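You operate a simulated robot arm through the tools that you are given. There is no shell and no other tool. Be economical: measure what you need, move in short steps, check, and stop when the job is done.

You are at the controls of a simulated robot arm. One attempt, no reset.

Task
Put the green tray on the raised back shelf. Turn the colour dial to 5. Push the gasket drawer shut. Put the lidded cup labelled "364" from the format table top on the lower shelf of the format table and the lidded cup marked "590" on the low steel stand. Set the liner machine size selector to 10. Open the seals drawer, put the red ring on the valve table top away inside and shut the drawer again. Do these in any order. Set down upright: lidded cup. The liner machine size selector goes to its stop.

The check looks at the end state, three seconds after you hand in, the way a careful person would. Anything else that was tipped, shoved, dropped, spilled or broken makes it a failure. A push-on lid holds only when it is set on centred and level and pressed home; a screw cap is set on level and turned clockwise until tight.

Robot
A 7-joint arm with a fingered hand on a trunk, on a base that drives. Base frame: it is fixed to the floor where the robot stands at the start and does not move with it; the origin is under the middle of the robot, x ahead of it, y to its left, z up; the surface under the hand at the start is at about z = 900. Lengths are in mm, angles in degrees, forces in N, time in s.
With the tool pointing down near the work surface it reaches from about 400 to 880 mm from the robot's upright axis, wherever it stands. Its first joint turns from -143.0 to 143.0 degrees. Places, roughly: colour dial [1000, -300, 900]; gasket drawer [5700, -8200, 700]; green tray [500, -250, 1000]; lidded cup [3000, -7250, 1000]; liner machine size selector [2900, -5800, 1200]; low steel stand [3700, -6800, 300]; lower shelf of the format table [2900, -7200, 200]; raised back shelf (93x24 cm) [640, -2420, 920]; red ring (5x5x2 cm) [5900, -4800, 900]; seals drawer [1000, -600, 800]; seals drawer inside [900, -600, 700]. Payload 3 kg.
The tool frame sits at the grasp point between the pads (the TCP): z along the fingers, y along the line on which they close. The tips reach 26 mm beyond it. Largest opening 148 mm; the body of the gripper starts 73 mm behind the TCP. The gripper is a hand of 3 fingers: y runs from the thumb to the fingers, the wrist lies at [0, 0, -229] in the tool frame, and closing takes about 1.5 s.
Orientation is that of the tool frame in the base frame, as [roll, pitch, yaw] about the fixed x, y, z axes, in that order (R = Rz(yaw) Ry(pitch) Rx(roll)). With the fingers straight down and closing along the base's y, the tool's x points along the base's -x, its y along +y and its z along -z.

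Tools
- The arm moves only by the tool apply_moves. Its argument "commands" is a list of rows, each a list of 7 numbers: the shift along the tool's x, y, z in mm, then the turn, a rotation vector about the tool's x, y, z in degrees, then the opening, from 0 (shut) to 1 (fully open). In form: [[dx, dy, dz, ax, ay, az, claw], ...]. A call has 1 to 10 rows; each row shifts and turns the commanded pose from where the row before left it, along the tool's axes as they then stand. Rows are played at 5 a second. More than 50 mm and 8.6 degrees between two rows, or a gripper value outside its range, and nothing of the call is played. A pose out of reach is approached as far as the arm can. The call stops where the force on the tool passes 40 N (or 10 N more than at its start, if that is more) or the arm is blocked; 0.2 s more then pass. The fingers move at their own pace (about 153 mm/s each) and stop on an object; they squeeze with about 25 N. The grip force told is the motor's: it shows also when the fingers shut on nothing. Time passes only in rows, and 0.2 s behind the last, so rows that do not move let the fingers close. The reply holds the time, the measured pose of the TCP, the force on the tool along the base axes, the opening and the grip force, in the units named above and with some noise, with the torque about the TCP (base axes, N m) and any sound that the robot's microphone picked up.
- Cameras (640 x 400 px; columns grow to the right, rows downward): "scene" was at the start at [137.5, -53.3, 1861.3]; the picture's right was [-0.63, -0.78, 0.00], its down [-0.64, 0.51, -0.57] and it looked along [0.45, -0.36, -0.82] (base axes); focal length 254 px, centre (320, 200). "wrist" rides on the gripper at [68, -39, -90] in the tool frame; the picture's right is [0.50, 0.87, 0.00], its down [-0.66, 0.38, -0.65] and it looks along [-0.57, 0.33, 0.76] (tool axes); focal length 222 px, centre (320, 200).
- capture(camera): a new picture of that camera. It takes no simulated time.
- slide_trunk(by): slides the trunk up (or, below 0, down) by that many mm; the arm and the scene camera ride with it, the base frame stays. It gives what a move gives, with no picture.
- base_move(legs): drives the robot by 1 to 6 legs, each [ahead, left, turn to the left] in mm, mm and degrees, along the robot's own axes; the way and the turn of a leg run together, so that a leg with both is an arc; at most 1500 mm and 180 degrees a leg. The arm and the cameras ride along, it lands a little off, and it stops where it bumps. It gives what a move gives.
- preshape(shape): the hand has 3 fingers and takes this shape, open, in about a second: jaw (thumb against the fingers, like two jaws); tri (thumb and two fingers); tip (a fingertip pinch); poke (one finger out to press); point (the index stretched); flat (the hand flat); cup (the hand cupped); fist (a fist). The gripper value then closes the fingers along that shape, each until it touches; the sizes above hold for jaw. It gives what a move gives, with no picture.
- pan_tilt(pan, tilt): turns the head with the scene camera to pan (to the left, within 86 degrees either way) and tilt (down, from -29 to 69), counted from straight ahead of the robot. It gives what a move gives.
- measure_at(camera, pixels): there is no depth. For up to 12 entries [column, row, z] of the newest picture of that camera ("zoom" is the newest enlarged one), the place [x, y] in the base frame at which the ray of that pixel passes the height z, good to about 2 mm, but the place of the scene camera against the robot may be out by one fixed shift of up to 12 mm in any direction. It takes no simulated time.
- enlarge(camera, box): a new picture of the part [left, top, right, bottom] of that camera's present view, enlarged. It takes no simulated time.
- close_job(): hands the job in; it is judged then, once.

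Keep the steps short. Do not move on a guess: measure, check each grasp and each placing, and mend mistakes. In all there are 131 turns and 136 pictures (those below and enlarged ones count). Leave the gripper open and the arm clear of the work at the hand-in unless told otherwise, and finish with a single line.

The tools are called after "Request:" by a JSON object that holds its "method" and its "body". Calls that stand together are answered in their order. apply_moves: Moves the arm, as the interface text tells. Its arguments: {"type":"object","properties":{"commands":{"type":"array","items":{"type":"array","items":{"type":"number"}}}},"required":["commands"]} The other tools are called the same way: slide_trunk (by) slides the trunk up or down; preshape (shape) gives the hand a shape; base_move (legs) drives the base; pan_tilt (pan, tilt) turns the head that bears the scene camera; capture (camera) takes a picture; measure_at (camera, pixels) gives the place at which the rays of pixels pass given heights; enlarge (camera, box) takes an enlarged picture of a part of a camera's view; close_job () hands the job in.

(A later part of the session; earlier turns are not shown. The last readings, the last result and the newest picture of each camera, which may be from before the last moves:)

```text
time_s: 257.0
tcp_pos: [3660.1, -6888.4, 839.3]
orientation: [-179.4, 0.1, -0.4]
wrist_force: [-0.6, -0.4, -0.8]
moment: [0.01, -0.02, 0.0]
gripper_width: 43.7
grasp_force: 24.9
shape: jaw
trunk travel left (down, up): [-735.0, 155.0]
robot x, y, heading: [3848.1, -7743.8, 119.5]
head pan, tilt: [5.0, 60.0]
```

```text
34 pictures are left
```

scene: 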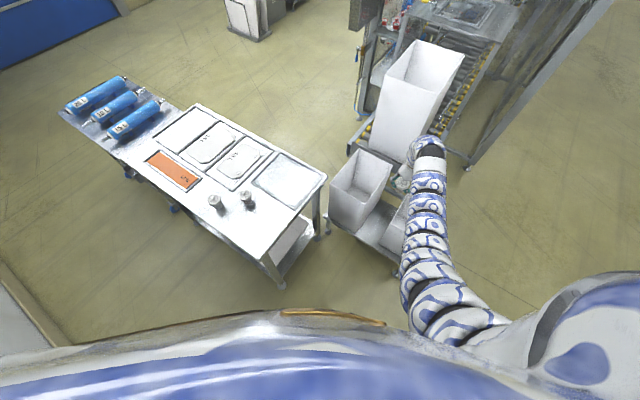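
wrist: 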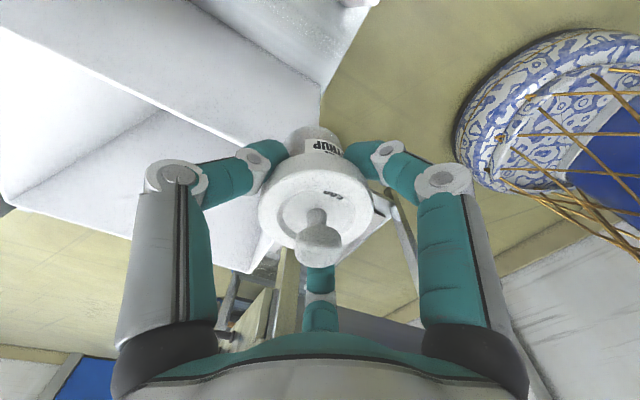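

From the geometry the axis is ~53 mm east of the CREAM bin's rim; I centre by 14 mm east and 12 mm south, then lower 390 mm and check.

Request:
{"method": "apply_moves", "body": {"commands": [[7, 6, 0, 0, 0, 0, 0.2], [7, 6, 0, 0, 0, 0, 0.2]]}}

Request:
{"method": "slide_trunk", "body": {"by": -390}}

Request:
{"method": "capture", "body": {"camera": "wrist"}}

```text
time_s: 257.6
tcp_pos: [3672.8, -6900.0, 840.4]
orientation: [-179.3, 0.1, -0.3]
wrist_force: [0.6, 0.4, -1.0]
moment: [0.03, 0.01, 0.02]
gripper_width: 43.8
grasp_force: 24.7
shape: jaw
trunk travel left (down, up): [-735.0, 155.0]
robot x, y, heading: [3847.2, -7742.7, 119.7]
head pan, tilt: [5.0, 60.0]
```

```text
time_s: 260.2
tcp_pos: [3670.4, -6898.7, 535.6]
orientation: [-179.0, 0.1, -0.2]
wrist_force: [-1.1, 0.9, 0.1]
moment: [-0.02, -0.27, 0.15]
gripper_width: 43.7
grasp_force: 24.8
shape: jaw
trunk travel left (down, up): [-429.0, 461.0]
robot x, y, heading: [3851.4, -7742.3, 119.4]
head pan, tilt: [5.0, 60.0]
stopped: the force on the tool passed its limit at 56 N (the readings are from after the stop); the commanded pose is now the measured one
```

```text
33 pictures are left
```

wrist: 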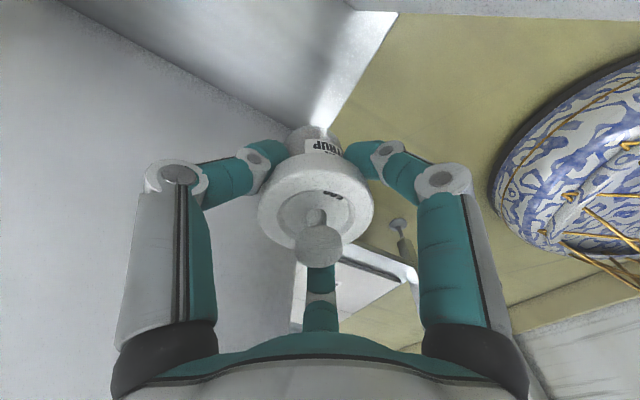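

Something touched at z≈536 — most likely the camera side against the lower BERRY bin's rim. I rise 240 mm and turn the hand -120° so the camera faces south, outside the bins.

Request:
{"method": "slide_trunk", "body": {"by": 240}}

Request:
{"method": "apply_moves", "body": {"commands": [[0, 0, 0, 0, 0, 8, 0.2], [0, 0, 0, 0, 0, 8, 0.2], [0, 0, 0, 0, 0, 8, 0.2], [0, 0, 0, 0, 0, 8, 0.2], [0, 0, 0, 0, 0, 8, 0.2], [0, 0, 0, 0, 0, 8, 0.2], [0, 0, 0, 0, 0, 8, 0.2], [0, 0, 0, 0, 0, 8, 0.2]]}}

Request:
{"method": "apply_moves", "body": {"commands": [[0, 0, 0, 0, 0, 8, 0.2], [0, 0, 0, 0, 0, 8, 0.2], [0, 0, 0, 0, 0, 8, 0.2], [0, 0, 0, 0, 0, 8, 0.2], [0, 0, 0, 0, 0, 8, 0.2], [0, 0, 0, 0, 0, 8, 0.2], [0, 0, 0, 0, 0, 8, 0.2]]}}

Request:
{"method": "capture", "body": {"camera": "wrist"}}

```text
time_s: 262.8
tcp_pos: [3671.6, -6899.6, 776.1]
orientation: [-179.0, 0.1, -0.3]
wrist_force: [-0.3, -0.3, -1.2]
moment: [0.01, -0.03, 0.0]
gripper_width: 43.4
grasp_force: 24.7
shape: jaw
trunk travel left (down, up): [-669.0, 221.0]
robot x, y, heading: [3851.2, -7743.1, 119.8]
head pan, tilt: [5.0, 60.0]
```

```text
time_s: 264.6
tcp_pos: [3670.7, -6899.8, 777.2]
orientation: [-179.8, 1.1, -64.3]
wrist_force: [0.3, 0.3, -0.8]
moment: [0.01, -0.01, 0.0]
gripper_width: 43.6
grasp_force: 25.3
shape: jaw
trunk travel left (down, up): [-669.0, 221.0]
robot x, y, heading: [3844.6, -7744.5, 119.7]
head pan, tilt: [5.0, 60.0]
```

```text
time_s: 266.1
tcp_pos: [3671.3, -6899.1, 776.5]
orientation: [179.3, 0.6, -120.4]
wrist_force: [0.5, 0.3, -0.4]
moment: [0.0, 0.01, -0.02]
gripper_width: 43.3
grasp_force: 25.1
shape: jaw
trunk travel left (down, up): [-669.0, 221.0]
robot x, y, heading: [3847.5, -7742.5, 119.7]
head pan, tilt: [5.0, 60.0]
```

```text
32 pictures are left
```

wrist: 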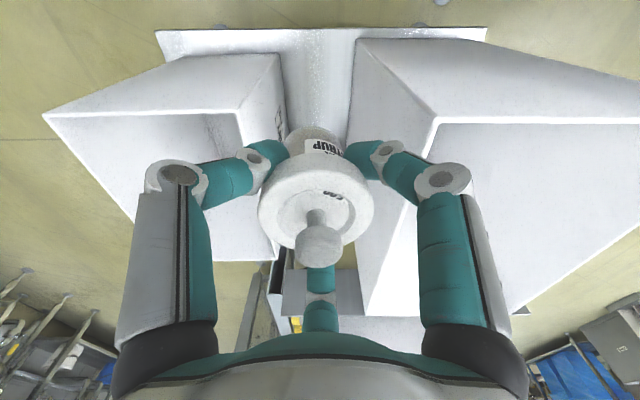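

Clear now: the gap floor spans columns 282–355 with the axis centred at 320, and the stand edge ~45 mm south of the axis. I lower 400 mm.

Request:
{"method": "slide_trunk", "body": {"by": -400}}

Request:
{"method": "capture", "body": {"camera": "wrist"}}

```text
time_s: 270.0
tcp_pos: [3671.3, -6899.0, 374.9]
orientation: [179.3, 0.8, -120.3]
wrist_force: [-1.1, 0.4, -0.4]
moment: [-0.01, 0.02, 0.02]
gripper_width: 43.3
grasp_force: 24.9
shape: jaw
trunk travel left (down, up): [-269.0, 621.0]
robot x, y, heading: [3848.2, -7742.5, 119.5]
head pan, tilt: [5.0, 60.0]
```

```text
31 pictures are left
```

wrist: 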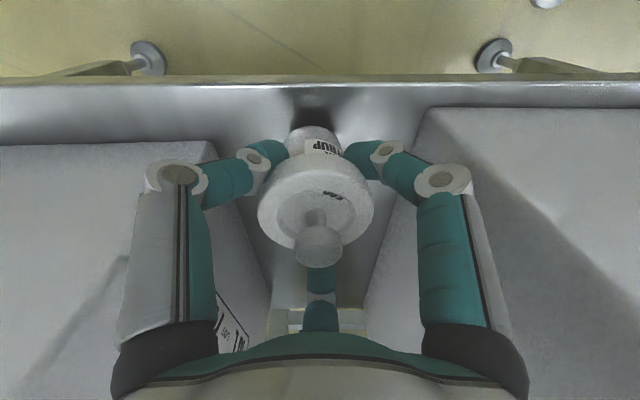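

No contact. Now down gently by arm until it touches.

Request:
{"method": "apply_moves", "body": {"commands": [[0, 0, 5, 0, 0, 0, 0.2], [0, 0, 5, 0, 0, 0, 0.2], [0, 0, 4, 0, 0, 0, 0.2], [0, 0, 4, 0, 0, 0, 0.2], [0, 0, 4, 0, 0, 0, 0.2], [0, 0, 4, 0, 0, 0, 0.2], [0, 0, 4, 0, 0, 0, 0.2], [0, 0, 4, 0, 0, 0, 0.2], [0, 0, 4, 0, 0, 0, 0.2], [0, 0, 4, 0, 0, 0, 0.2]]}}

```text
time_s: 271.5
tcp_pos: [3670.3, -6895.3, 354.3]
orientation: [178.9, 1.1, -120.4]
wrist_force: [2.1, -2.0, 26.6]
moment: [0.12, -0.02, 0.0]
gripper_width: 46.6
grasp_force: 25.2
shape: jaw
trunk travel left (down, up): [-269.0, 621.0]
robot x, y, heading: [3848.6, -7740.7, 119.8]
head pan, tilt: [5.0, 60.0]
stopped in row 7: the force on the tool passed its limit at 44 N (the readings are from after the stop); the commanded pose is now the measured one
```

Contact. I relieve 4 mm, open to 0.52, rise straight up and check.

Request:
{"method": "apply_moves", "body": {"commands": [[0, 0, -4, 0, 0, 0, 0.2], [0, 0, 0, 0, 0, 0, 0.35], [0, 0, 0, 0, 0, 0, 0.5], [0, 0, 0, 0, 0, 0, 0.52], [0, 0, 0, 0, 0, 0, 0.52]]}}

Request:
{"method": "slide_trunk", "body": {"by": 120}}

Request:
{"method": "capture", "body": {"camera": "wrist"}}

```text
time_s: 272.7
tcp_pos: [3671.2, -6896.6, 354.1]
orientation: [179.1, 0.9, -120.3]
wrist_force: [0.9, -0.6, 0.3]
moment: [0.02, 0.02, 0.01]
gripper_width: 76.4
grasp_force: 0.1
shape: jaw
trunk travel left (down, up): [-269.0, 621.0]
robot x, y, heading: [3850.8, -7741.7, 119.8]
head pan, tilt: [5.0, 60.0]
```

```text
time_s: 274.2
tcp_pos: [3671.5, -6897.5, 474.3]
orientation: [179.0, 0.9, -120.3]
wrist_force: [-0.5, -0.4, -0.8]
moment: [-0.02, 0.03, -0.03]
gripper_width: 76.3
grasp_force: 0.0
shape: jaw
trunk travel left (down, up): [-389.0, 501.0]
robot x, y, heading: [3849.9, -7739.7, 119.4]
head pan, tilt: [5.0, 60.0]
```

```text
30 pictures are left
```

wrist: 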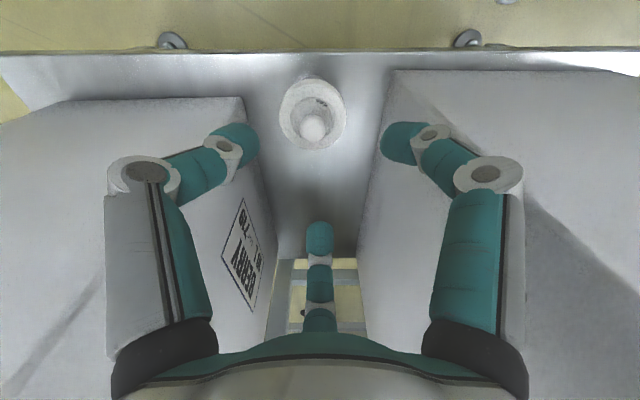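

590 stands upright on the stand. I raise the trunk, turn east, and move toward the gasket drawer for a look.

Request:
{"method": "slide_trunk", "body": {"by": 400}}

Request:
{"method": "slide_trunk", "body": {"by": 90}}

Request:
{"method": "base_move", "body": {"legs": [[0, 0, -60], [0, 0, -59.5], [0, -350, 0], [450, 0, 0]]}}

Request:
{"method": "pan_tilt", "body": {"pan": 0, "tilt": 42}}

Request:
{"method": "capture", "body": {"camera": "scene"}}

```text
time_s: 278.1
tcp_pos: [3671.0, -6895.9, 873.5]
orientation: [179.1, 0.9, -120.2]
wrist_force: [1.1, 0.0, 0.2]
moment: [-0.03, -0.01, -0.01]
gripper_width: 76.1
grasp_force: 0.0
shape: jaw
trunk travel left (down, up): [-789.0, 101.0]
robot x, y, heading: [3852.5, -7740.4, 119.5]
head pan, tilt: [5.0, 60.0]
```

```text
time_s: 279.3
tcp_pos: [3669.3, -6896.3, 964.1]
orientation: [179.2, 0.9, -120.2]
wrist_force: [-0.7, -0.9, 0.0]
moment: [-0.01, 0.03, 0.01]
gripper_width: 76.4
grasp_force: 0.0
shape: jaw
trunk travel left (down, up): [-879.0, 11.0]
robot x, y, heading: [3849.6, -7741.6, 119.6]
head pan, tilt: [5.0, 60.0]
```

```text
time_s: 289.1
tcp_pos: [5131.8, -8333.0, 963.7]
orientation: [179.2, 0.8, 120.9]
wrist_force: [-0.2, -0.4, -0.3]
moment: [0.01, -0.02, -0.02]
gripper_width: 76.5
grasp_force: 0.0
shape: jaw
trunk travel left (down, up): [-879.0, 11.0]
robot x, y, heading: [4306.0, -8083.2, 0.6]
head pan, tilt: [5.0, 60.0]
```

```text
time_s: 290.0
tcp_pos: [5132.3, -8334.6, 964.7]
orientation: [179.1, 0.9, 120.9]
wrist_force: [0.5, 0.0, -0.2]
moment: [0.0, -0.02, 0.0]
gripper_width: 76.5
grasp_force: 0.1
shape: jaw
trunk travel left (down, up): [-879.0, 11.0]
robot x, y, heading: [4304.1, -8083.3, 0.7]
head pan, tilt: [0.0, 42.0]
```

```text
29 pictures are left
```

scene: 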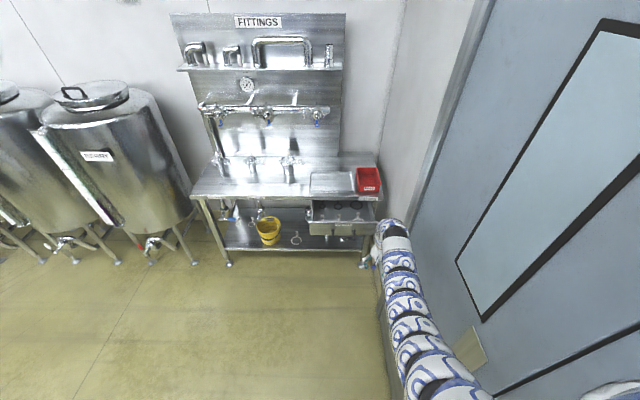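

The gasket drawer is pulled out at (343,225), facing me. I measure its front and enlarge.

Request:
{"method": "measure_at", "body": {"camera": "scene", "pixels": [[310, 221, 780], [376, 222, 780], [310, 235, 700], [378, 236, 700], [312, 200, 800], [376, 200, 800], [200, 195, 880], [376, 195, 880]]}}

Request:
{"method": "enlarge", "body": {"camera": "scene", "box": [280, 160, 420, 270]}}

```text
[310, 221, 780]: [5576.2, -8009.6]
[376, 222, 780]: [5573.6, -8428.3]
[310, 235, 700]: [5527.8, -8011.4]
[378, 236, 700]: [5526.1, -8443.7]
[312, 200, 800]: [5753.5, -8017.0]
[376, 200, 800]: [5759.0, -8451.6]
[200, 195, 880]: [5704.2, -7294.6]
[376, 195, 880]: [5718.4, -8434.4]
```

```text
3.64 times, centred on (350, 215) of scene
```

zoom: 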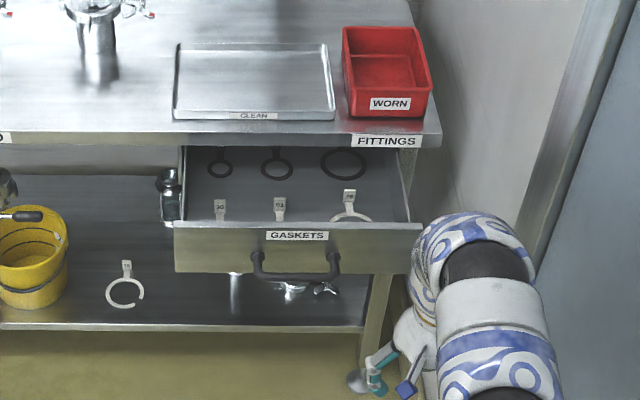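

Drawer front at x≈5570, centre y≈-8220, z 700–780; the bench front is x≈5715. I make a fist, line up, lower, and push forward.

Request:
{"method": "preshape", "body": {"shape": "fist"}}

Request:
{"method": "base_move", "body": {"legs": [[180, 114, 0]]}}

Request:
{"method": "slide_trunk", "body": {"by": -205}}

Request:
{"method": "capture", "body": {"camera": "scene"}}

```text
time_s: 290.9
tcp_pos: [5132.5, -8333.2, 964.1]
orientation: [179.0, 0.9, 120.9]
wrist_force: [-0.1, 0.2, 0.3]
moment: [-0.01, 0.0, -0.02]
gripper_width: 0.0
grasp_force: 0.0
shape: fist
trunk travel left (down, up): [-879.0, 11.0]
robot x, y, heading: [4305.2, -8083.3, 0.7]
head pan, tilt: [0.0, 42.0]
```

```text
time_s: 292.5
tcp_pos: [5314.6, -8218.0, 964.0]
orientation: [179.3, 1.0, 120.9]
wrist_force: [0.6, -0.2, -1.3]
moment: [0.01, -0.02, 0.02]
gripper_width: 0.0
grasp_force: 0.0
shape: fist
trunk travel left (down, up): [-879.0, 11.0]
robot x, y, heading: [4486.5, -7963.1, 0.7]
head pan, tilt: [0.0, 42.0]
```

```text
time_s: 294.7
tcp_pos: [5313.7, -8217.9, 758.9]
orientation: [179.1, 0.9, 120.8]
wrist_force: [-0.3, -0.6, 0.3]
moment: [0.02, -0.01, 0.0]
gripper_width: 0.0
grasp_force: 0.1
shape: fist
trunk travel left (down, up): [-674.0, 216.0]
robot x, y, heading: [4486.9, -7969.6, 0.8]
head pan, tilt: [0.0, 42.0]
```

```text
27 pictures are left
```

scene: 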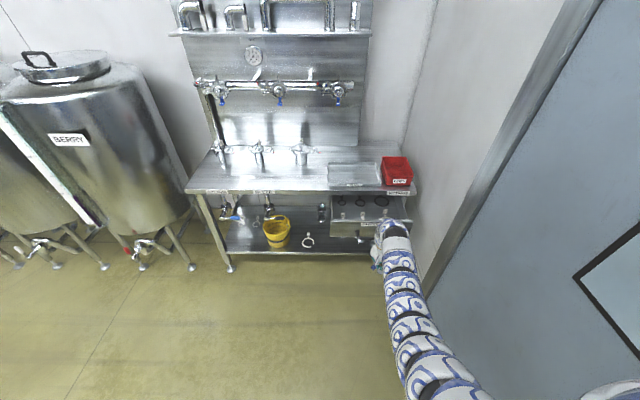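

The hand is lined up. I lower 20 mm and drive ahead, expecting to stop on force when the drawer is shut.

Request:
{"method": "slide_trunk", "body": {"by": -20}}

Request:
{"method": "base_move", "body": {"legs": [[200, 0, -0.8], [180, 0, 0]]}}

Request:
{"method": "capture", "body": {"camera": "scene"}}

```text
time_s: 295.4
tcp_pos: [5313.1, -8216.5, 740.3]
orientation: [179.2, 0.9, 120.9]
wrist_force: [0.7, 0.6, 0.3]
moment: [-0.03, 0.01, 0.03]
gripper_width: 0.1
grasp_force: 0.1
shape: fist
trunk travel left (down, up): [-654.0, 236.0]
robot x, y, heading: [4490.0, -7963.8, 0.5]
head pan, tilt: [0.0, 42.0]
```

```text
time_s: 298.2
tcp_pos: [5676.9, -8230.9, 737.2]
orientation: [179.6, 0.6, 119.8]
wrist_force: [-6.6, 0.6, 3.4]
moment: [-0.04, -0.69, 0.06]
gripper_width: 0.0
grasp_force: 0.1
shape: fist
trunk travel left (down, up): [-654.0, 236.0]
robot x, y, heading: [4859.8, -7962.7, -0.5]
head pan, tilt: [0.0, 42.0]
stopped in leg 2: the force on the tool passed its limit at 65 N (the readings are from after the stop); the commanded pose is now the measured one
```

```text
26 pictures are left
```

scene: 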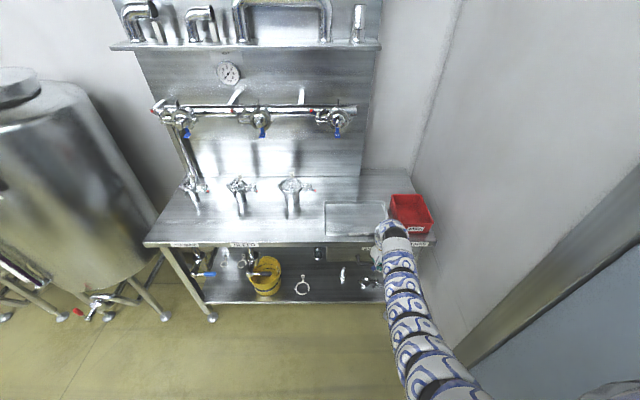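

The drawer is in and the push ended on a firm stop. I back off 350 mm and verify.

Request:
{"method": "base_move", "body": {"legs": [[-400, 0, 0]]}}

Request:
{"method": "enlarge", "body": {"camera": "scene", "box": [280, 150, 440, 270]}}

```text
time_s: 300.7
tcp_pos: [5277.7, -8227.1, 737.6]
orientation: [179.5, 0.6, 120.1]
wrist_force: [-0.5, -0.2, 0.1]
moment: [0.0, -0.02, 0.0]
gripper_width: 0.1
grasp_force: 0.0
shape: fist
trunk travel left (down, up): [-654.0, 236.0]
robot x, y, heading: [4458.0, -7965.7, -0.2]
head pan, tilt: [0.0, 42.0]
```

```text
3.33 times, centred on (360, 210) of scene
```

zoom: 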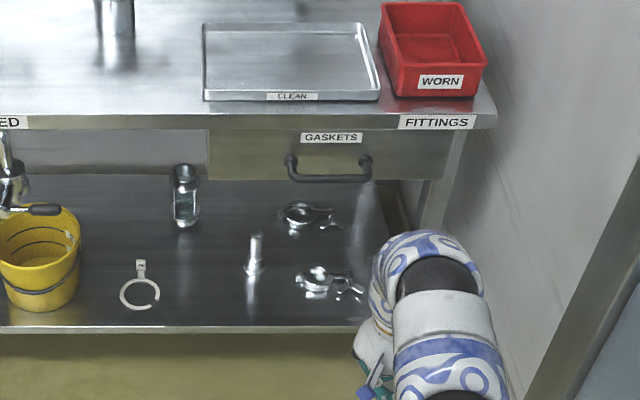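

Gasket drawer shut. Next the red ring: raise the trunk, turn north, drive up the corridor and look.

Request:
{"method": "preshape", "body": {"shape": "jaw"}}

Request:
{"method": "slide_trunk", "body": {"by": 230}}

Request:
{"method": "base_move", "body": {"legs": [[0, 0, 90], [0, -90, 0], [1300, 0, 0]]}}

Request:
{"method": "pan_tilt", "body": {"pan": -25, "tilt": 28}}

Request:
{"method": "capture", "body": {"camera": "scene"}}

```text
time_s: 301.6
tcp_pos: [5278.4, -8227.4, 737.4]
orientation: [179.5, 0.7, 120.2]
wrist_force: [1.3, -0.5, 0.1]
moment: [0.02, 0.01, -0.04]
gripper_width: 147.8
grasp_force: 0.1
shape: jaw
trunk travel left (down, up): [-654.0, 236.0]
robot x, y, heading: [4462.1, -7962.7, -0.1]
head pan, tilt: [0.0, 42.0]
```

```text
time_s: 304.0
tcp_pos: [5278.4, -8226.5, 966.1]
orientation: [179.7, 0.7, 120.1]
wrist_force: [0.5, 0.5, -0.8]
moment: [-0.01, 0.0, 0.0]
gripper_width: 147.9
grasp_force: 0.0
shape: jaw
trunk travel left (down, up): [-884.0, 6.0]
robot x, y, heading: [4461.3, -7961.0, -0.1]
head pan, tilt: [0.0, 42.0]
```

```text
time_s: 315.3
tcp_pos: [4698.7, -5792.6, 966.5]
orientation: [179.6, 0.6, -146.0]
wrist_force: [-0.6, 0.0, -0.1]
moment: [0.01, 0.0, 0.0]
gripper_width: 148.0
grasp_force: 0.1
shape: jaw
trunk travel left (down, up): [-884.0, 6.0]
robot x, y, heading: [4487.4, -6627.2, 93.7]
head pan, tilt: [0.0, 42.0]
```

```text
time_s: 316.2
tcp_pos: [4697.6, -5792.3, 967.1]
orientation: [179.4, 0.6, -146.2]
wrist_force: [0.2, -0.8, 0.1]
moment: [0.02, 0.01, 0.0]
gripper_width: 147.9
grasp_force: 0.0
shape: jaw
trunk travel left (down, up): [-884.0, 6.0]
robot x, y, heading: [4488.1, -6628.8, 93.6]
head pan, tilt: [-25.0, 28.0]
```

```text
24 pictures are left
```

scene: 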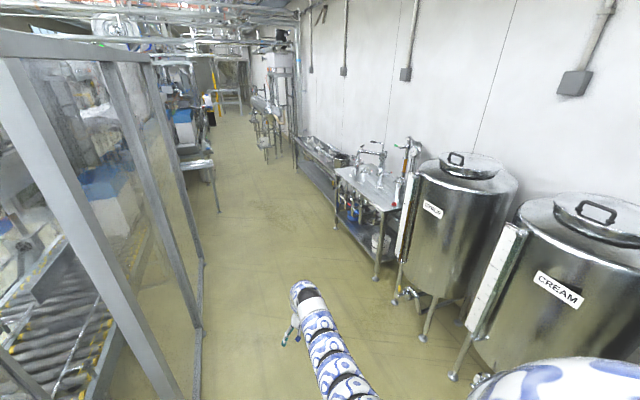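

The valve table is beyond the tanks, red ring near (393,205). I measure it and the enclosure line, and enlarge.

Request:
{"method": "measure_at", "body": {"camera": "scene", "pixels": [[393, 205, 900], [200, 330, 0], [205, 265, 0], [378, 279, 0], [336, 227, 0], [390, 210, 900], [337, 173, 900], [219, 210, 0], [300, 190, 0]]}}

Request:
{"method": "enlarge", "body": {"camera": "scene", "box": [320, 130, 440, 290]}}

```text
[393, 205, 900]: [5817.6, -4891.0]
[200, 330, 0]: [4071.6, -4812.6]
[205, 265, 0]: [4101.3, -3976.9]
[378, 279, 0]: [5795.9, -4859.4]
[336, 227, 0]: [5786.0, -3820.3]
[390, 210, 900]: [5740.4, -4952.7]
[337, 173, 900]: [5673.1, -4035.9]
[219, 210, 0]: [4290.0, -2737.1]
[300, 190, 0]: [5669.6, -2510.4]
```

```text
2.50 times, centred on (380, 210) of scene
```

zoom: 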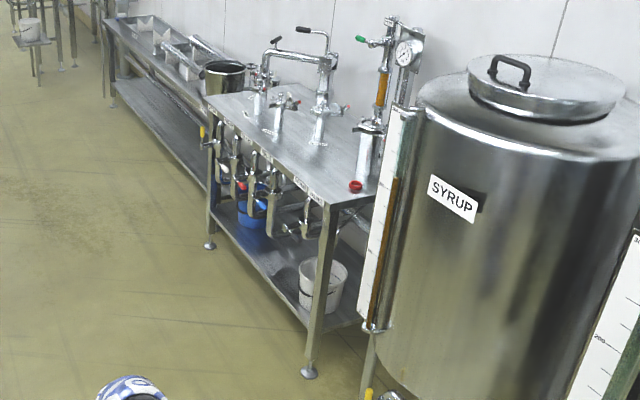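

Ring at about (5840,-4870) near the table's front corner. I drive north to y≈-4620, turn east and approach partly.

Request:
{"method": "base_move", "body": {"legs": [[0, 0, -3.6], [0, -200, 0], [1000, 0, 0], [1010, 0, 0], [0, 0, -90], [250, 0, 0]]}}

Request:
{"method": "capture", "body": {"camera": "wrist"}}

```text
time_s: 333.0
tcp_pos: [5795.9, -4888.5, 967.5]
orientation: [179.7, 0.6, 120.0]
wrist_force: [0.1, 0.3, 0.0]
moment: [-0.01, 0.04, 0.0]
gripper_width: 148.2
grasp_force: 0.0
shape: jaw
trunk travel left (down, up): [-884.0, 6.0]
robot x, y, heading: [4975.4, -4620.9, -0.0]
head pan, tilt: [-25.0, 28.0]
```

```text
22 pictures are left
```

wrist: 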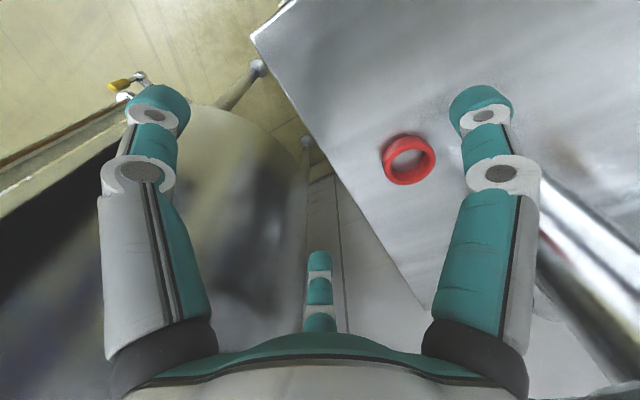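

The ring is at (409,158) in the wrist view. I measure it.

Request:
{"method": "measure_at", "body": {"camera": "wrist", "pixels": [[409, 160, 890], [409, 160, 910], [383, 160, 890], [435, 158, 890], [253, 37, 880], [425, 308, 880], [545, 230, 900]]}}

```text
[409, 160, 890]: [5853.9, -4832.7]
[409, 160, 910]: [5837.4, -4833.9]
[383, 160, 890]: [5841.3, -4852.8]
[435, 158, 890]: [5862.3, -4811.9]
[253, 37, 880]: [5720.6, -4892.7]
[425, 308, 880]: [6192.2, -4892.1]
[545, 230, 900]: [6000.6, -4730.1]
```

I drive 50 mm ahead, centre over the ring, narrow to 0.6, and lower to z≈925.

Request:
{"method": "base_move", "body": {"legs": [[50, 0, 0]]}}

Request:
{"method": "apply_moves", "body": {"commands": [[15.2, 10.3, 0, 0, 0, 0, 0.6], [15.2, 10.3, 0, 0, 0, 0, 0.6], [15.2, 10.3, 0, 0, 0, 0, 0.6], [0, 0, 20, 0, 0, 0, 0.6], [0, 0, 20, 0, 0, 0, 0.6]]}}

Request:
{"method": "capture", "body": {"camera": "wrist"}}

```text
time_s: 333.9
tcp_pos: [5847.3, -4886.1, 965.5]
orientation: [179.6, 0.7, 119.9]
wrist_force: [0.1, -0.2, -0.2]
moment: [-0.01, 0.04, 0.0]
gripper_width: 148.1
grasp_force: 0.0
shape: jaw
trunk travel left (down, up): [-884.0, 6.0]
robot x, y, heading: [5025.4, -4621.0, -0.3]
head pan, tilt: [-25.0, 28.0]
```

```text
time_s: 335.1
tcp_pos: [5850.9, -4832.0, 926.8]
orientation: [179.5, 0.8, 119.9]
wrist_force: [-0.3, 0.3, -0.4]
moment: [0.02, 0.02, -0.02]
gripper_width: 89.1
grasp_force: 0.1
shape: jaw
trunk travel left (down, up): [-884.0, 6.0]
robot x, y, heading: [5026.8, -4622.6, -0.1]
head pan, tilt: [-25.0, 28.0]
```

```text
21 pictures are left
```

wrist: 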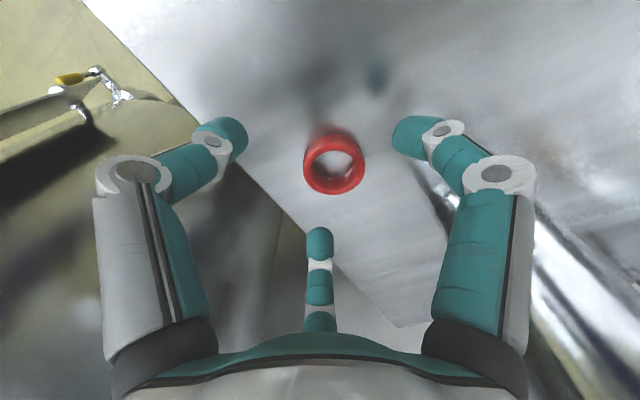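

The ring is ~10 mm to the right of the axis; I correct, lower gently, and close.

Request:
{"method": "apply_moves", "body": {"commands": [[5, 8, 0, 0, 0, 0, 0.6], [0, 0, 10, 0, 0, 0, 0.6], [0, 0, 5, 0, 0, 0, 0.6], [0, 0, 0, 0, 0, 0, 0.4], [0, 0, 0, 0, 0, 0, 0.2], [0, 0, 0, 0, 0, 0, 0.1], [0, 0, 0, 0, 0, 0, 0.1], [0, 0, 0, 0, 0, 0, 0.1]]}}

Request:
{"method": "capture", "body": {"camera": "wrist"}}

```text
time_s: 336.9
tcp_pos: [5854.4, -4822.9, 911.1]
orientation: [179.6, 0.7, 119.9]
wrist_force: [-0.2, 0.2, -0.4]
moment: [0.02, 0.0, 0.01]
gripper_width: 15.2
grasp_force: 0.0
shape: jaw
trunk travel left (down, up): [-884.0, 6.0]
robot x, y, heading: [5029.4, -4623.0, 0.0]
head pan, tilt: [-25.0, 28.0]
```

```text
20 pictures are left
```

wrist: 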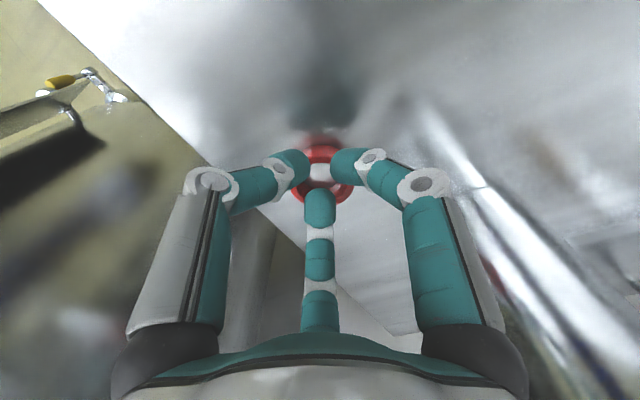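

The fingers closed just above the ring, so the table is lower than thought. I open, go 15 mm lower and close again.

Request:
{"method": "apply_moves", "body": {"commands": [[0, 0, 0, 0, 0, 0, 0.55], [0, 0, 0, 0, 0, 0, 0.55], [0, 0, 5, 0, 0, 0, 0.55], [0, 0, 5, 0, 0, 0, 0.55], [0, 0, 4, 0, 0, 0, 0.55], [0, 0, 0, 0, 0, 0, 0.3], [0, 0, 0, 0, 0, 0, 0.15], [0, 0, 0, 0, 0, 0, 0.1], [0, 0, 0, 0, 0, 0, 0.1]]}}

```text
time_s: 338.9
tcp_pos: [5854.9, -4822.1, 900.2]
orientation: [179.4, 0.7, 119.9]
wrist_force: [3.8, 1.0, 15.2]
moment: [-0.09, -0.21, 0.16]
gripper_width: 31.4
grasp_force: 24.8
shape: jaw
trunk travel left (down, up): [-884.0, 6.0]
robot x, y, heading: [5027.6, -4625.6, -0.3]
head pan, tilt: [-25.0, 28.0]
```

Request:
{"method": "capture", "body": {"camera": "wrist"}}

```text
19 pictures are left
```

wrist: 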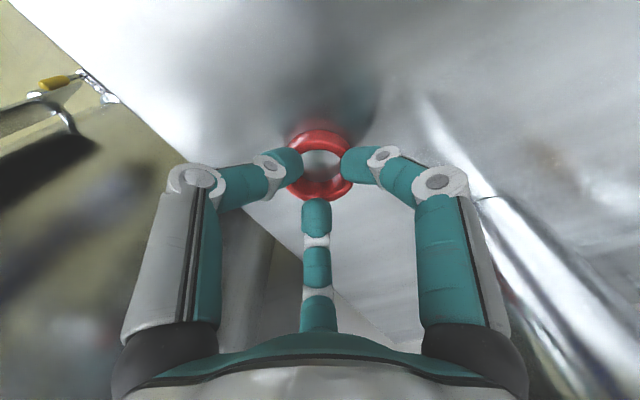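

The tips pinch the ring's upper edge only. I open, lower 8 mm more, and close again.

Request:
{"method": "apply_moves", "body": {"commands": [[0, 0, -2, 0, 0, 0, 0.5], [0, 0, 0, 0, 0, 0, 0.55], [0, 0, 5, 0, 0, 0, 0.55], [0, 0, 4, 0, 0, 0, 0.55], [0, 0, 4, 0, 0, 0, 0.55], [0, 0, 0, 0, 0, 0, 0.35], [0, 0, 0, 0, 0, 0, 0.2], [0, 0, 0, 0, 0, 0, 0.15], [0, 0, 0, 0, 0, 0, 0.15]]}}

```text
time_s: 340.9
tcp_pos: [5852.9, -4824.2, 891.9]
orientation: [179.5, 0.6, 119.9]
wrist_force: [-0.1, 0.0, 0.3]
moment: [0.01, 0.01, -0.02]
gripper_width: 36.0
grasp_force: 24.7
shape: jaw
out of reach, approached as far as the arm can: row 4
trunk travel left (down, up): [-884.0, 6.0]
robot x, y, heading: [5028.7, -4620.2, -0.0]
head pan, tilt: [-25.0, 28.0]
```

Gripped at 36 mm without side load. I lift 60 mm and check.

Request:
{"method": "apply_moves", "body": {"commands": [[0, 0, -15, 0, 0, 0, 0.15], [0, 0, -20, 0, 0, 0, 0.15], [0, 0, -25, 0, 0, 0, 0.15]]}}

Request:
{"method": "capture", "body": {"camera": "wrist"}}

```text
time_s: 341.7
tcp_pos: [5853.4, -4824.7, 951.3]
orientation: [179.5, 0.6, 120.0]
wrist_force: [0.6, 0.2, -0.2]
moment: [0.0, 0.0, 0.02]
gripper_width: 36.1
grasp_force: 25.5
shape: jaw
trunk travel left (down, up): [-884.0, 6.0]
robot x, y, heading: [5028.6, -4621.2, -0.2]
head pan, tilt: [-25.0, 28.0]
```

```text
18 pictures are left
```

wrist: 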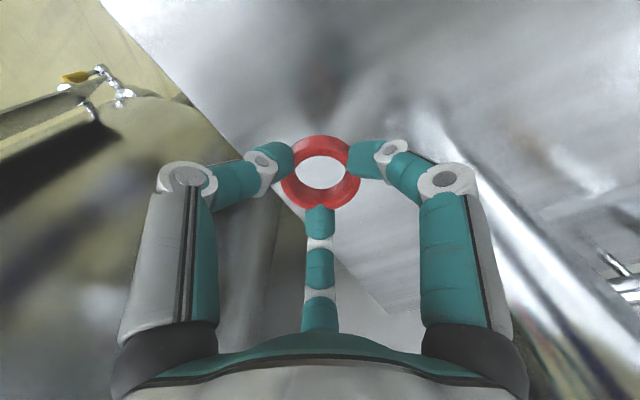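

The ring is held. The line blocks a short way to the first table's far side, so I retrace: south, west behind the format table, then north up the middle aisle.

Request:
{"method": "base_move", "body": {"legs": [[-390, 0, 0], [0, 0, -90], [1500, 0, 0], [1450, 0, 0], [0, 0, -90], [0, 520, 0]]}}

```text
time_s: 368.1
tcp_pos: [3925.2, -7909.8, 951.5]
orientation: [179.6, 0.5, -57.5]
wrist_force: [-0.2, -0.6, -0.1]
moment: [0.01, 0.02, 0.0]
gripper_width: 35.5
grasp_force: 25.1
shape: jaw
trunk travel left (down, up): [-884.0, 6.0]
robot x, y, heading: [4759.7, -8072.5, -177.8]
head pan, tilt: [-25.0, 28.0]
```

Request:
{"method": "base_move", "body": {"legs": [[0, 50, -2.2], [1300, 0, 0], [1300, 0, 0], [1260, 0, 0]]}}

```text
time_s: 387.4
tcp_pos: [49.7, -7967.8, 950.6]
orientation: [179.5, 0.6, -59.3]
wrist_force: [-0.8, 0.7, -0.4]
moment: [0.0, -0.02, 0.04]
gripper_width: 35.4
grasp_force: 24.7
shape: jaw
trunk travel left (down, up): [-884.0, 6.0]
robot x, y, heading: [878.7, -8159.5, -179.4]
head pan, tilt: [-25.0, 28.0]
```

Request:
{"method": "base_move", "body": {"legs": [[0, 0, -90.6], [1500, 0, 0], [380, 0, 0], [0, -750, 0], [1400, 0, 0], [1000, 0, 0]]}}

Request:
{"method": "pan_tilt", "body": {"pan": 0, "tilt": 30}}

Request:
{"method": "capture", "body": {"camera": "scene"}}

```text
time_s: 415.6
tcp_pos: [1952.0, -3094.4, 950.2]
orientation: [179.6, 0.6, -152.4]
wrist_force: [-0.5, 0.2, 0.5]
moment: [0.0, -0.01, 0.0]
gripper_width: 35.1
grasp_force: 25.5
shape: jaw
trunk travel left (down, up): [-884.0, 6.0]
robot x, y, heading: [1718.3, -3912.0, 87.5]
head pan, tilt: [-25.0, 28.0]
```

```text
time_s: 416.5
tcp_pos: [1952.7, -3095.6, 950.9]
orientation: [179.5, 0.5, -152.3]
wrist_force: [-0.3, 0.1, 0.2]
moment: [-0.01, -0.01, 0.02]
gripper_width: 35.4
grasp_force: 25.6
shape: jaw
trunk travel left (down, up): [-884.0, 6.0]
robot x, y, heading: [1721.3, -3913.8, 87.6]
head pan, tilt: [0.0, 30.0]
```

```text
17 pictures are left
```

scene: 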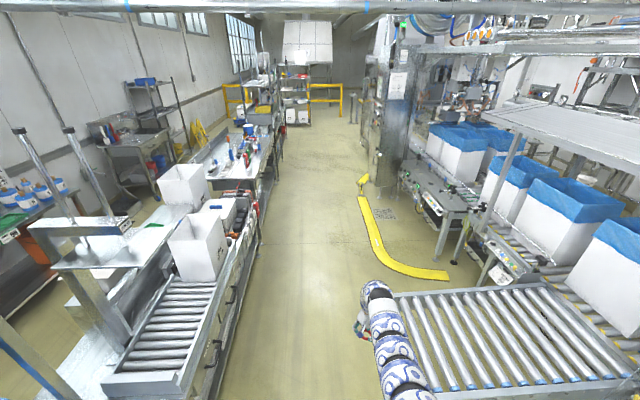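

The aisle north to the table is open between bench (left) and roller table (right). I measure both sides.

Request:
{"method": "measure_at", "body": {"camera": "scene", "pixels": [[262, 240, 0], [225, 395, 0], [395, 293, 800], [437, 390, 800], [360, 200, 0], [385, 262, 0], [272, 165, 880], [262, 178, 880], [283, 148, 0], [447, 280, 0]]}}

Request:
{"method": "enlarge", "body": {"camera": "scene", "box": [190, 100, 310, 220]}}

```text
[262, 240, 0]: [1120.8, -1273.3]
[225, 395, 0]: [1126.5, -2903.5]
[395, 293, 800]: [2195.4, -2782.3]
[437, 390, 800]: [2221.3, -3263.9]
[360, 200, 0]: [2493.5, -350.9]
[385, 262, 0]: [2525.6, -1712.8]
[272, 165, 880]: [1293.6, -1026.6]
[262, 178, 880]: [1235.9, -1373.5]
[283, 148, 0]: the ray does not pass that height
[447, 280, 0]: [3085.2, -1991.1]
```

```text
3.33 times, centred on (250, 160) of scene
```

zoom: 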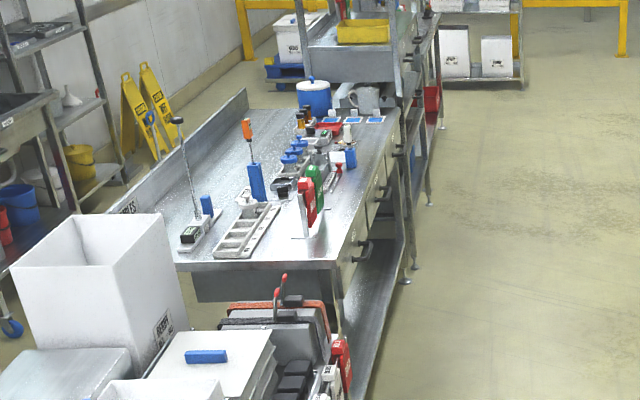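

The drawers face the aisle (+x) with bow handles. I raise the hand to ~1010, drive north, and turn to face the table with the hand short of it.

Request:
{"method": "apply_moves", "body": {"commands": [[0, 0, -25, 0, 0, 0, 0.15], [0, 0, -25, 0, 0, 0, 0.15]]}}

Request:
{"method": "base_move", "body": {"legs": [[1500, 0, 0], [1500, 0, 0], [0, -260, 0], [0, 0, 92.4]]}}

Request:
{"method": "pan_tilt", "body": {"pan": 0, "tilt": 50}}

Request:
{"method": "capture", "body": {"camera": "scene"}}

```text
time_s: 417.1
tcp_pos: [1950.7, -3095.2, 1000.4]
orientation: [179.5, 0.6, -152.2]
wrist_force: [0.2, -0.2, 0.3]
moment: [-0.02, -0.02, -0.02]
gripper_width: 35.3
grasp_force: 25.2
shape: jaw
trunk travel left (down, up): [-884.0, 6.0]
robot x, y, heading: [1717.3, -3916.3, 87.9]
head pan, tilt: [0.0, 30.0]
```

```text
time_s: 437.1
tcp_pos: [1188.8, -735.2, 999.7]
orientation: [179.5, 0.7, -56.0]
wrist_force: [0.7, 0.7, 0.2]
moment: [0.01, -0.01, -0.01]
gripper_width: 35.0
grasp_force: 25.3
shape: jaw
trunk travel left (down, up): [-884.0, 6.0]
robot x, y, heading: [2026.4, -872.5, -176.3]
head pan, tilt: [0.0, 30.0]
```

```text
time_s: 438.0
tcp_pos: [1188.4, -734.1, 1001.6]
orientation: [179.5, 0.6, -56.0]
wrist_force: [-0.2, -0.1, -0.8]
moment: [0.0, 0.03, 0.02]
gripper_width: 34.9
grasp_force: 25.5
shape: jaw
trunk travel left (down, up): [-884.0, 6.0]
robot x, y, heading: [2027.3, -878.9, -176.3]
head pan, tilt: [0.0, 50.0]
```

```text
15 pictures are left
```

scene: 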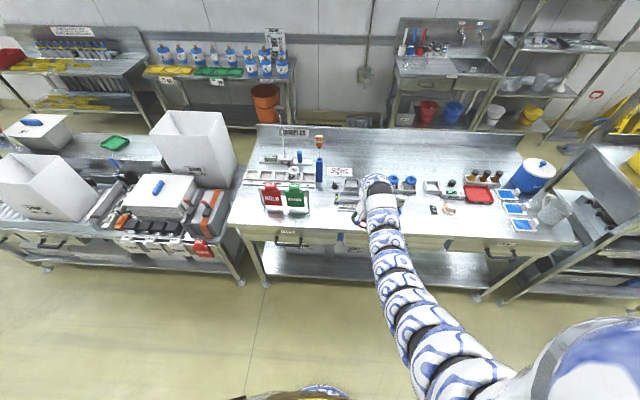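

I enlarge the table front to find the "seals" drawer.

Request:
{"method": "enlarge", "body": {"camera": "scene", "box": [240, 175, 460, 285]}}

Request:
{"method": "measure_at", "body": {"camera": "scene", "pixels": [[288, 235, 880], [288, 242, 830], [499, 252, 830], [350, 240, 830], [337, 228, 900], [420, 235, 900], [448, 208, 910], [330, 205, 900]]}}

```text
2.91 times, centred on (350, 230) of scene
```

zoom: 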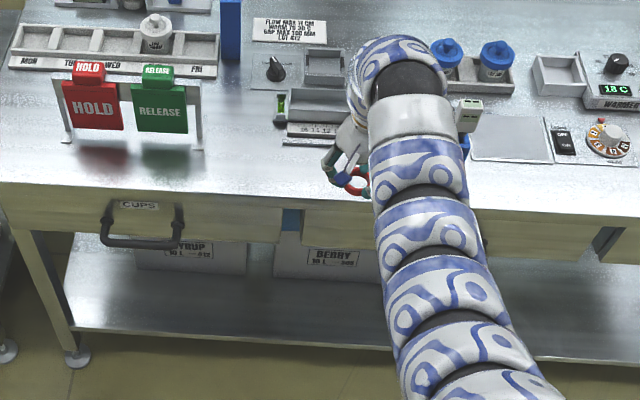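

```text
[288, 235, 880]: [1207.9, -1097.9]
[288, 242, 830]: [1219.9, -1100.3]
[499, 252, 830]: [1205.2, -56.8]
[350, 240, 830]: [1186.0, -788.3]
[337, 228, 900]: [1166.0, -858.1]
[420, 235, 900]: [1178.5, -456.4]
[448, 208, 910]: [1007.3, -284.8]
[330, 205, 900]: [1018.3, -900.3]
```

The middle drawer (y≈-580) behind the arm must be SEALS. I set the ring down at a clear spot near the table edge, (1145,-775), to free the hand.

Request:
{"method": "base_move", "body": {"legs": [[40, 0, 0]]}}

Request:
{"method": "apply_moves", "body": {"commands": [[15, 12, 0, 0, 0, 0, 0.15], [15, 12, 0, 0, 0, 0, 0.15], [0, 0, 25, 0, 0, 0, 0.15], [0, 0, 25, 0, 0, 0, 0.15], [0, 0, 10, 0, 0, 0, 0.15]]}}

Request:
{"method": "capture", "body": {"camera": "wrist"}}

```text
time_s: 438.8
tcp_pos: [1146.8, -737.7, 999.3]
orientation: [179.6, 0.6, -56.1]
wrist_force: [-0.1, 0.0, 0.1]
moment: [-0.01, -0.05, 0.0]
gripper_width: 34.9
grasp_force: 25.2
shape: jaw
trunk travel left (down, up): [-884.0, 6.0]
robot x, y, heading: [1987.7, -877.4, -176.3]
head pan, tilt: [0.0, 50.0]
```

```text
time_s: 440.0
tcp_pos: [1143.9, -776.5, 939.8]
orientation: [179.5, 0.6, -56.1]
wrist_force: [-1.0, -0.6, -0.5]
moment: [0.02, 0.0, -0.01]
gripper_width: 35.2
grasp_force: 24.9
shape: jaw
trunk travel left (down, up): [-884.0, 6.0]
robot x, y, heading: [1989.7, -884.9, -175.9]
head pan, tilt: [0.0, 50.0]
```

```text
13 pictures are left
```

wrist: 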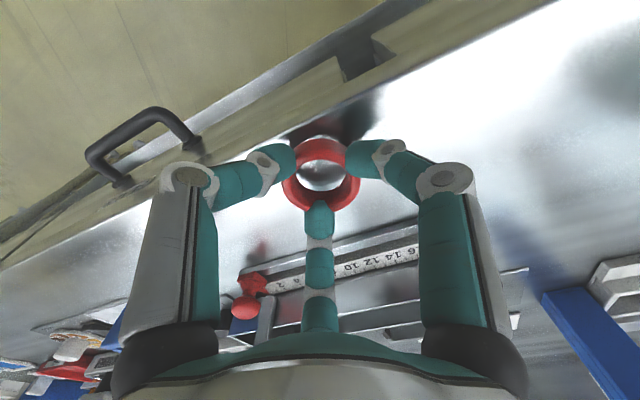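

I see the SEALS drawer's bow handle at (140,140). I measure its ray, then lower the ring to contact.

Request:
{"method": "measure_at", "body": {"camera": "wrist", "pixels": [[128, 132, 850], [128, 132, 830], [128, 132, 810], [90, 155, 830], [165, 113, 830], [120, 183, 830], [200, 145, 830], [160, 165, 900], [300, 125, 900]]}}

Request:
{"method": "apply_moves", "body": {"commands": [[-1.5, 2, 4, 0, 0, 0, 0.15], [-1.5, 2, 4, 0, 0, 0, 0.15], [0, 0, 3, 0, 0, 0, 0.15], [0, 0, 3, 0, 0, 0, 0.15], [0, 0, 3, 0, 0, 0, 0.15], [0, 0, 3, 0, 0, 0, 0.15]]}}

```text
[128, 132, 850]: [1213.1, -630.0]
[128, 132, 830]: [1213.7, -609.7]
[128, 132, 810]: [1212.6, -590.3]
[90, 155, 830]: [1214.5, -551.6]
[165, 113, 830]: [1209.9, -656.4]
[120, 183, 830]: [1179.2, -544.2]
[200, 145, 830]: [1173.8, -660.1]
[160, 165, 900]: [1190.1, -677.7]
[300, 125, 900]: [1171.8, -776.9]
```

```text
time_s: 441.3
tcp_pos: [1137.7, -776.3, 928.7]
orientation: [178.9, 0.9, -56.2]
wrist_force: [10.7, -0.6, 31.2]
moment: [0.09, -0.34, -0.05]
gripper_width: 38.5
grasp_force: 24.2
shape: jaw
trunk travel left (down, up): [-884.0, 6.0]
robot x, y, heading: [1987.1, -878.9, -176.0]
head pan, tilt: [0.0, 50.0]
stopped in row 6: the force on the tool passed its limit at 43 N (the readings are from after the stop); the commanded pose is now the measured one
```

The ring rests on the table at (1138,-776). I release it, lift, move back east of the table edge near the handle (bar x≈1213, y≈-604), and turn the hand so two fingers go behind the bar.

Request:
{"method": "apply_moves", "body": {"commands": [[0, 0, -3, 0, 0, 0, 0.15], [0, 0, 0, 0, 0, 0, 0.4], [0, 0, 0, 0, 0, 0, 0.45], [0, 0, -25, 0, 0, 0, 0.45], [0, 0, -25, 0, 0, 0, 0.45]]}}

Request:
{"method": "base_move", "body": {"legs": [[-53, 0, -3.9]]}}

Request:
{"method": "apply_moves", "body": {"commands": [[0, 0, 0, 0, 0, 8, 0.35], [0, 0, 0, 0, 0, 8, 0.35], [0, 0, 0, 0, 0, 8, 0.35], [0, 0, 0, 0, 0, 6, 0.35]]}}

```text
time_s: 442.5
tcp_pos: [1138.5, -776.4, 978.3]
orientation: [179.2, 0.8, -56.1]
wrist_force: [-0.2, -0.4, 0.2]
moment: [-0.01, -0.01, 0.03]
gripper_width: 66.1
grasp_force: 0.0
shape: jaw
trunk travel left (down, up): [-884.0, 6.0]
robot x, y, heading: [1984.6, -880.1, -176.3]
head pan, tilt: [0.0, 50.0]
```

```text
time_s: 443.5
tcp_pos: [1199.4, -716.2, 978.8]
orientation: [179.1, 0.8, -59.9]
wrist_force: [0.2, 0.8, -0.6]
moment: [-0.02, 0.01, 0.03]
gripper_width: 66.4
grasp_force: 0.1
shape: jaw
trunk travel left (down, up): [-884.0, 6.0]
robot x, y, heading: [2039.7, -877.9, 179.9]
head pan, tilt: [0.0, 50.0]
```

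```text
time_s: 444.5
tcp_pos: [1199.4, -716.8, 978.3]
orientation: [178.9, 0.3, -90.0]
wrist_force: [0.3, -0.1, 0.1]
moment: [0.01, 0.01, -0.01]
gripper_width: 52.4
grasp_force: 0.1
shape: jaw
trunk travel left (down, up): [-884.0, 6.0]
robot x, y, heading: [2042.4, -876.9, 179.7]
head pan, tilt: [0.0, 50.0]
```

Request:
{"method": "apply_moves", "body": {"commands": [[-28, -5, 0, 0, 0, 0, 0.35], [-28, -4, 0, 0, 0, 0, 0.35], [-28, -4, 0, 0, 0, 0, 0.35], [-28, -4, 0, 0, 0, 0, 0.35]]}}

Request:
{"method": "slide_trunk", "body": {"by": -105}}

Request:
{"method": "capture", "body": {"camera": "wrist"}}

```text
time_s: 445.5
tcp_pos: [1216.7, -605.5, 980.7]
orientation: [178.9, 0.3, -90.0]
wrist_force: [1.6, 0.9, 0.0]
moment: [0.01, 0.01, -0.01]
gripper_width: 51.9
grasp_force: 0.0
shape: jaw
trunk travel left (down, up): [-884.0, 6.0]
robot x, y, heading: [2036.7, -880.4, 179.9]
head pan, tilt: [0.0, 50.0]
```

```text
time_s: 446.9
tcp_pos: [1217.0, -606.8, 874.2]
orientation: [178.9, 0.3, -90.0]
wrist_force: [-0.1, -1.0, 0.5]
moment: [-0.01, -0.04, 0.01]
gripper_width: 51.9
grasp_force: 0.0
shape: jaw
trunk travel left (down, up): [-779.0, 111.0]
robot x, y, heading: [2035.0, -879.7, 179.9]
head pan, tilt: [0.0, 50.0]
```

```text
12 pictures are left
```

wrist: 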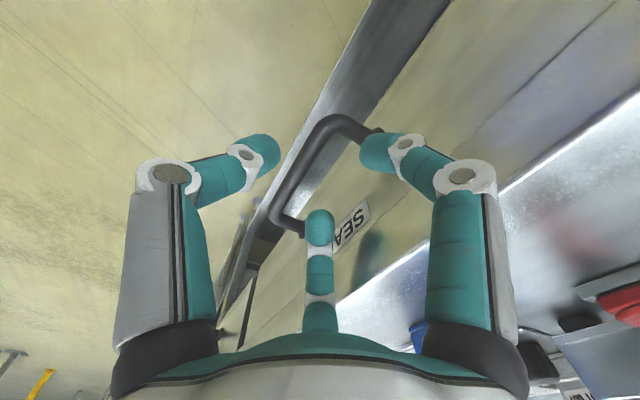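

The SEALS bar runs (325,120)–(275,215); the axis is ~8 mm too close to the drawer face. I shift 6 mm east and go down 36 mm, then close.

Request:
{"method": "apply_moves", "body": {"commands": [[0, -6, 0, 0, 0, 0, 0.35], [0, 0, 12, 0, 0, 0, 0.35], [0, 0, 12, 0, 0, 0, 0.35], [0, 0, 10, 0, 0, 0, 0.35], [0, 0, 0, 0, 0, 0, 0.15], [0, 0, 0, 0, 0, 0, 0], [0, 0, 0, 0, 0, 0, 0], [0, 0, 0, 0, 0, 0, 0]]}}

Request:
{"method": "capture", "body": {"camera": "wrist"}}

```text
time_s: 448.6
tcp_pos: [1221.9, -606.7, 840.9]
orientation: [178.8, 0.3, -90.0]
wrist_force: [-0.1, -0.2, 0.2]
moment: [0.03, 0.05, 0.01]
gripper_width: 0.0
grasp_force: 25.0
shape: jaw
trunk travel left (down, up): [-779.0, 111.0]
robot x, y, heading: [2041.5, -875.7, 179.8]
head pan, tilt: [0.0, 50.0]
```

```text
11 pictures are left
```

wrist: 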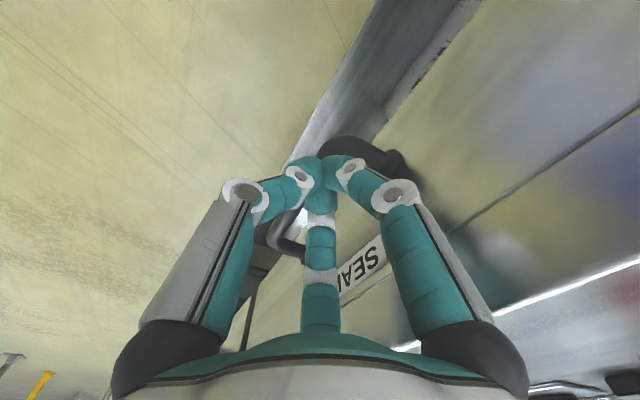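

The fingers closed above the bar: triangulating gives bar z≈795, centre y≈-572. I lift, shift, tilt the hand 20° so the palm clears the table edge, then descend and close again.

Request:
{"method": "apply_moves", "body": {"commands": [[0, 0, 0, 0, 0, 0, 0.35], [0, 0, -25, 0, 0, 0, 0.35], [-17, 0, 0, 0, 0, 0, 0.35], [-16, 2, 0, -6.7, 0, 0, 0.35], [0, 0, 0, -6.7, 0, 0, 0.35], [0, 0, 0, -6.6, 0, 0, 0.35], [0, -6.8, 18.8, 0, 0, 0, 0.35], [0, -6.8, 18.8, 0, 0, 0, 0.35]]}}

Request:
{"method": "capture", "body": {"camera": "wrist"}}

```text
time_s: 450.4
tcp_pos: [1220.3, -573.5, 824.2]
orientation: [158.9, 0.3, -90.0]
wrist_force: [0.9, -0.6, 0.3]
moment: [0.02, -0.01, 0.0]
gripper_width: 51.6
grasp_force: 0.1
shape: jaw
trunk travel left (down, up): [-779.0, 111.0]
robot x, y, heading: [2041.6, -881.7, 180.2]
head pan, tilt: [0.0, 50.0]
```

```text
10 pictures are left
```

wrist: 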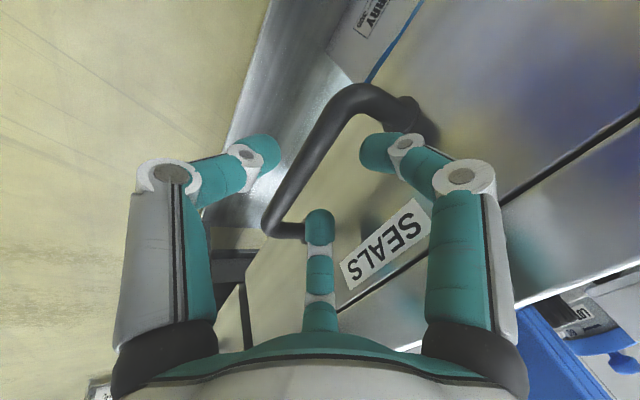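

The bar passes between thumb and fingers now. I descend 26 mm more with a 4 mm shift east, and close.

Request:
{"method": "apply_moves", "body": {"commands": [[0, -8, 11, 0, 0, 0, 0.35], [0, -4.4, 12.2, 0, 0, 0, 0.35], [0, 0, 0, 0, 0, 0, 0.2], [0, 0, 0, 0, 0, 0, 0.05], [0, 0, 0, 0, 0, 0, 0], [0, 0, 0, 0, 0, 0, 0]]}}

```text
time_s: 451.9
tcp_pos: [1224.2, -573.9, 796.6]
orientation: [159.1, 0.3, -90.0]
wrist_force: [-2.5, -0.8, -13.2]
moment: [0.01, -0.13, -0.03]
gripper_width: 8.0
grasp_force: 25.3
shape: jaw
trunk travel left (down, up): [-779.0, 111.0]
robot x, y, heading: [2039.1, -882.2, 179.7]
head pan, tilt: [0.0, 50.0]
```

Gripping the bar (8 mm, 25 N). I pull straight east in short rows.

Request:
{"method": "apply_moves", "body": {"commands": [[0, -11.3, -4.1, 0, 0, 0, 0], [0, -14.1, -5.1, 0, 0, 0, 0], [0, -14.1, -5.1, 0, 0, 0, 0], [0, -14.1, -5.1, 0, 0, 0, 0], [0, -14.1, -5.1, 0, 0, 0, 0], [0, -14.1, -5.1, 0, 0, 0, 0], [0, -14.1, -5.1, 0, 0, 0, 0], [0, -14.1, -5.1, 0, 0, 0, 0], [0, -14.1, -5.1, 0, 0, 0, 0]]}}

Request:
{"method": "capture", "body": {"camera": "wrist"}}

```text
time_s: 453.9
tcp_pos: [1356.8, -574.3, 796.5]
orientation: [159.0, 0.4, -90.0]
wrist_force: [2.2, 2.0, -5.5]
moment: [0.04, -0.08, -0.02]
gripper_width: 7.5
grasp_force: 24.4
shape: jaw
trunk travel left (down, up): [-779.0, 111.0]
robot x, y, heading: [2042.4, -874.9, 180.0]
head pan, tilt: [0.0, 50.0]
```

```text
9 pictures are left
```

wrist: 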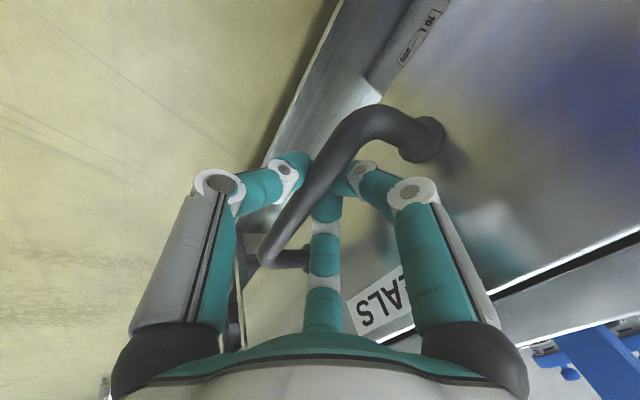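

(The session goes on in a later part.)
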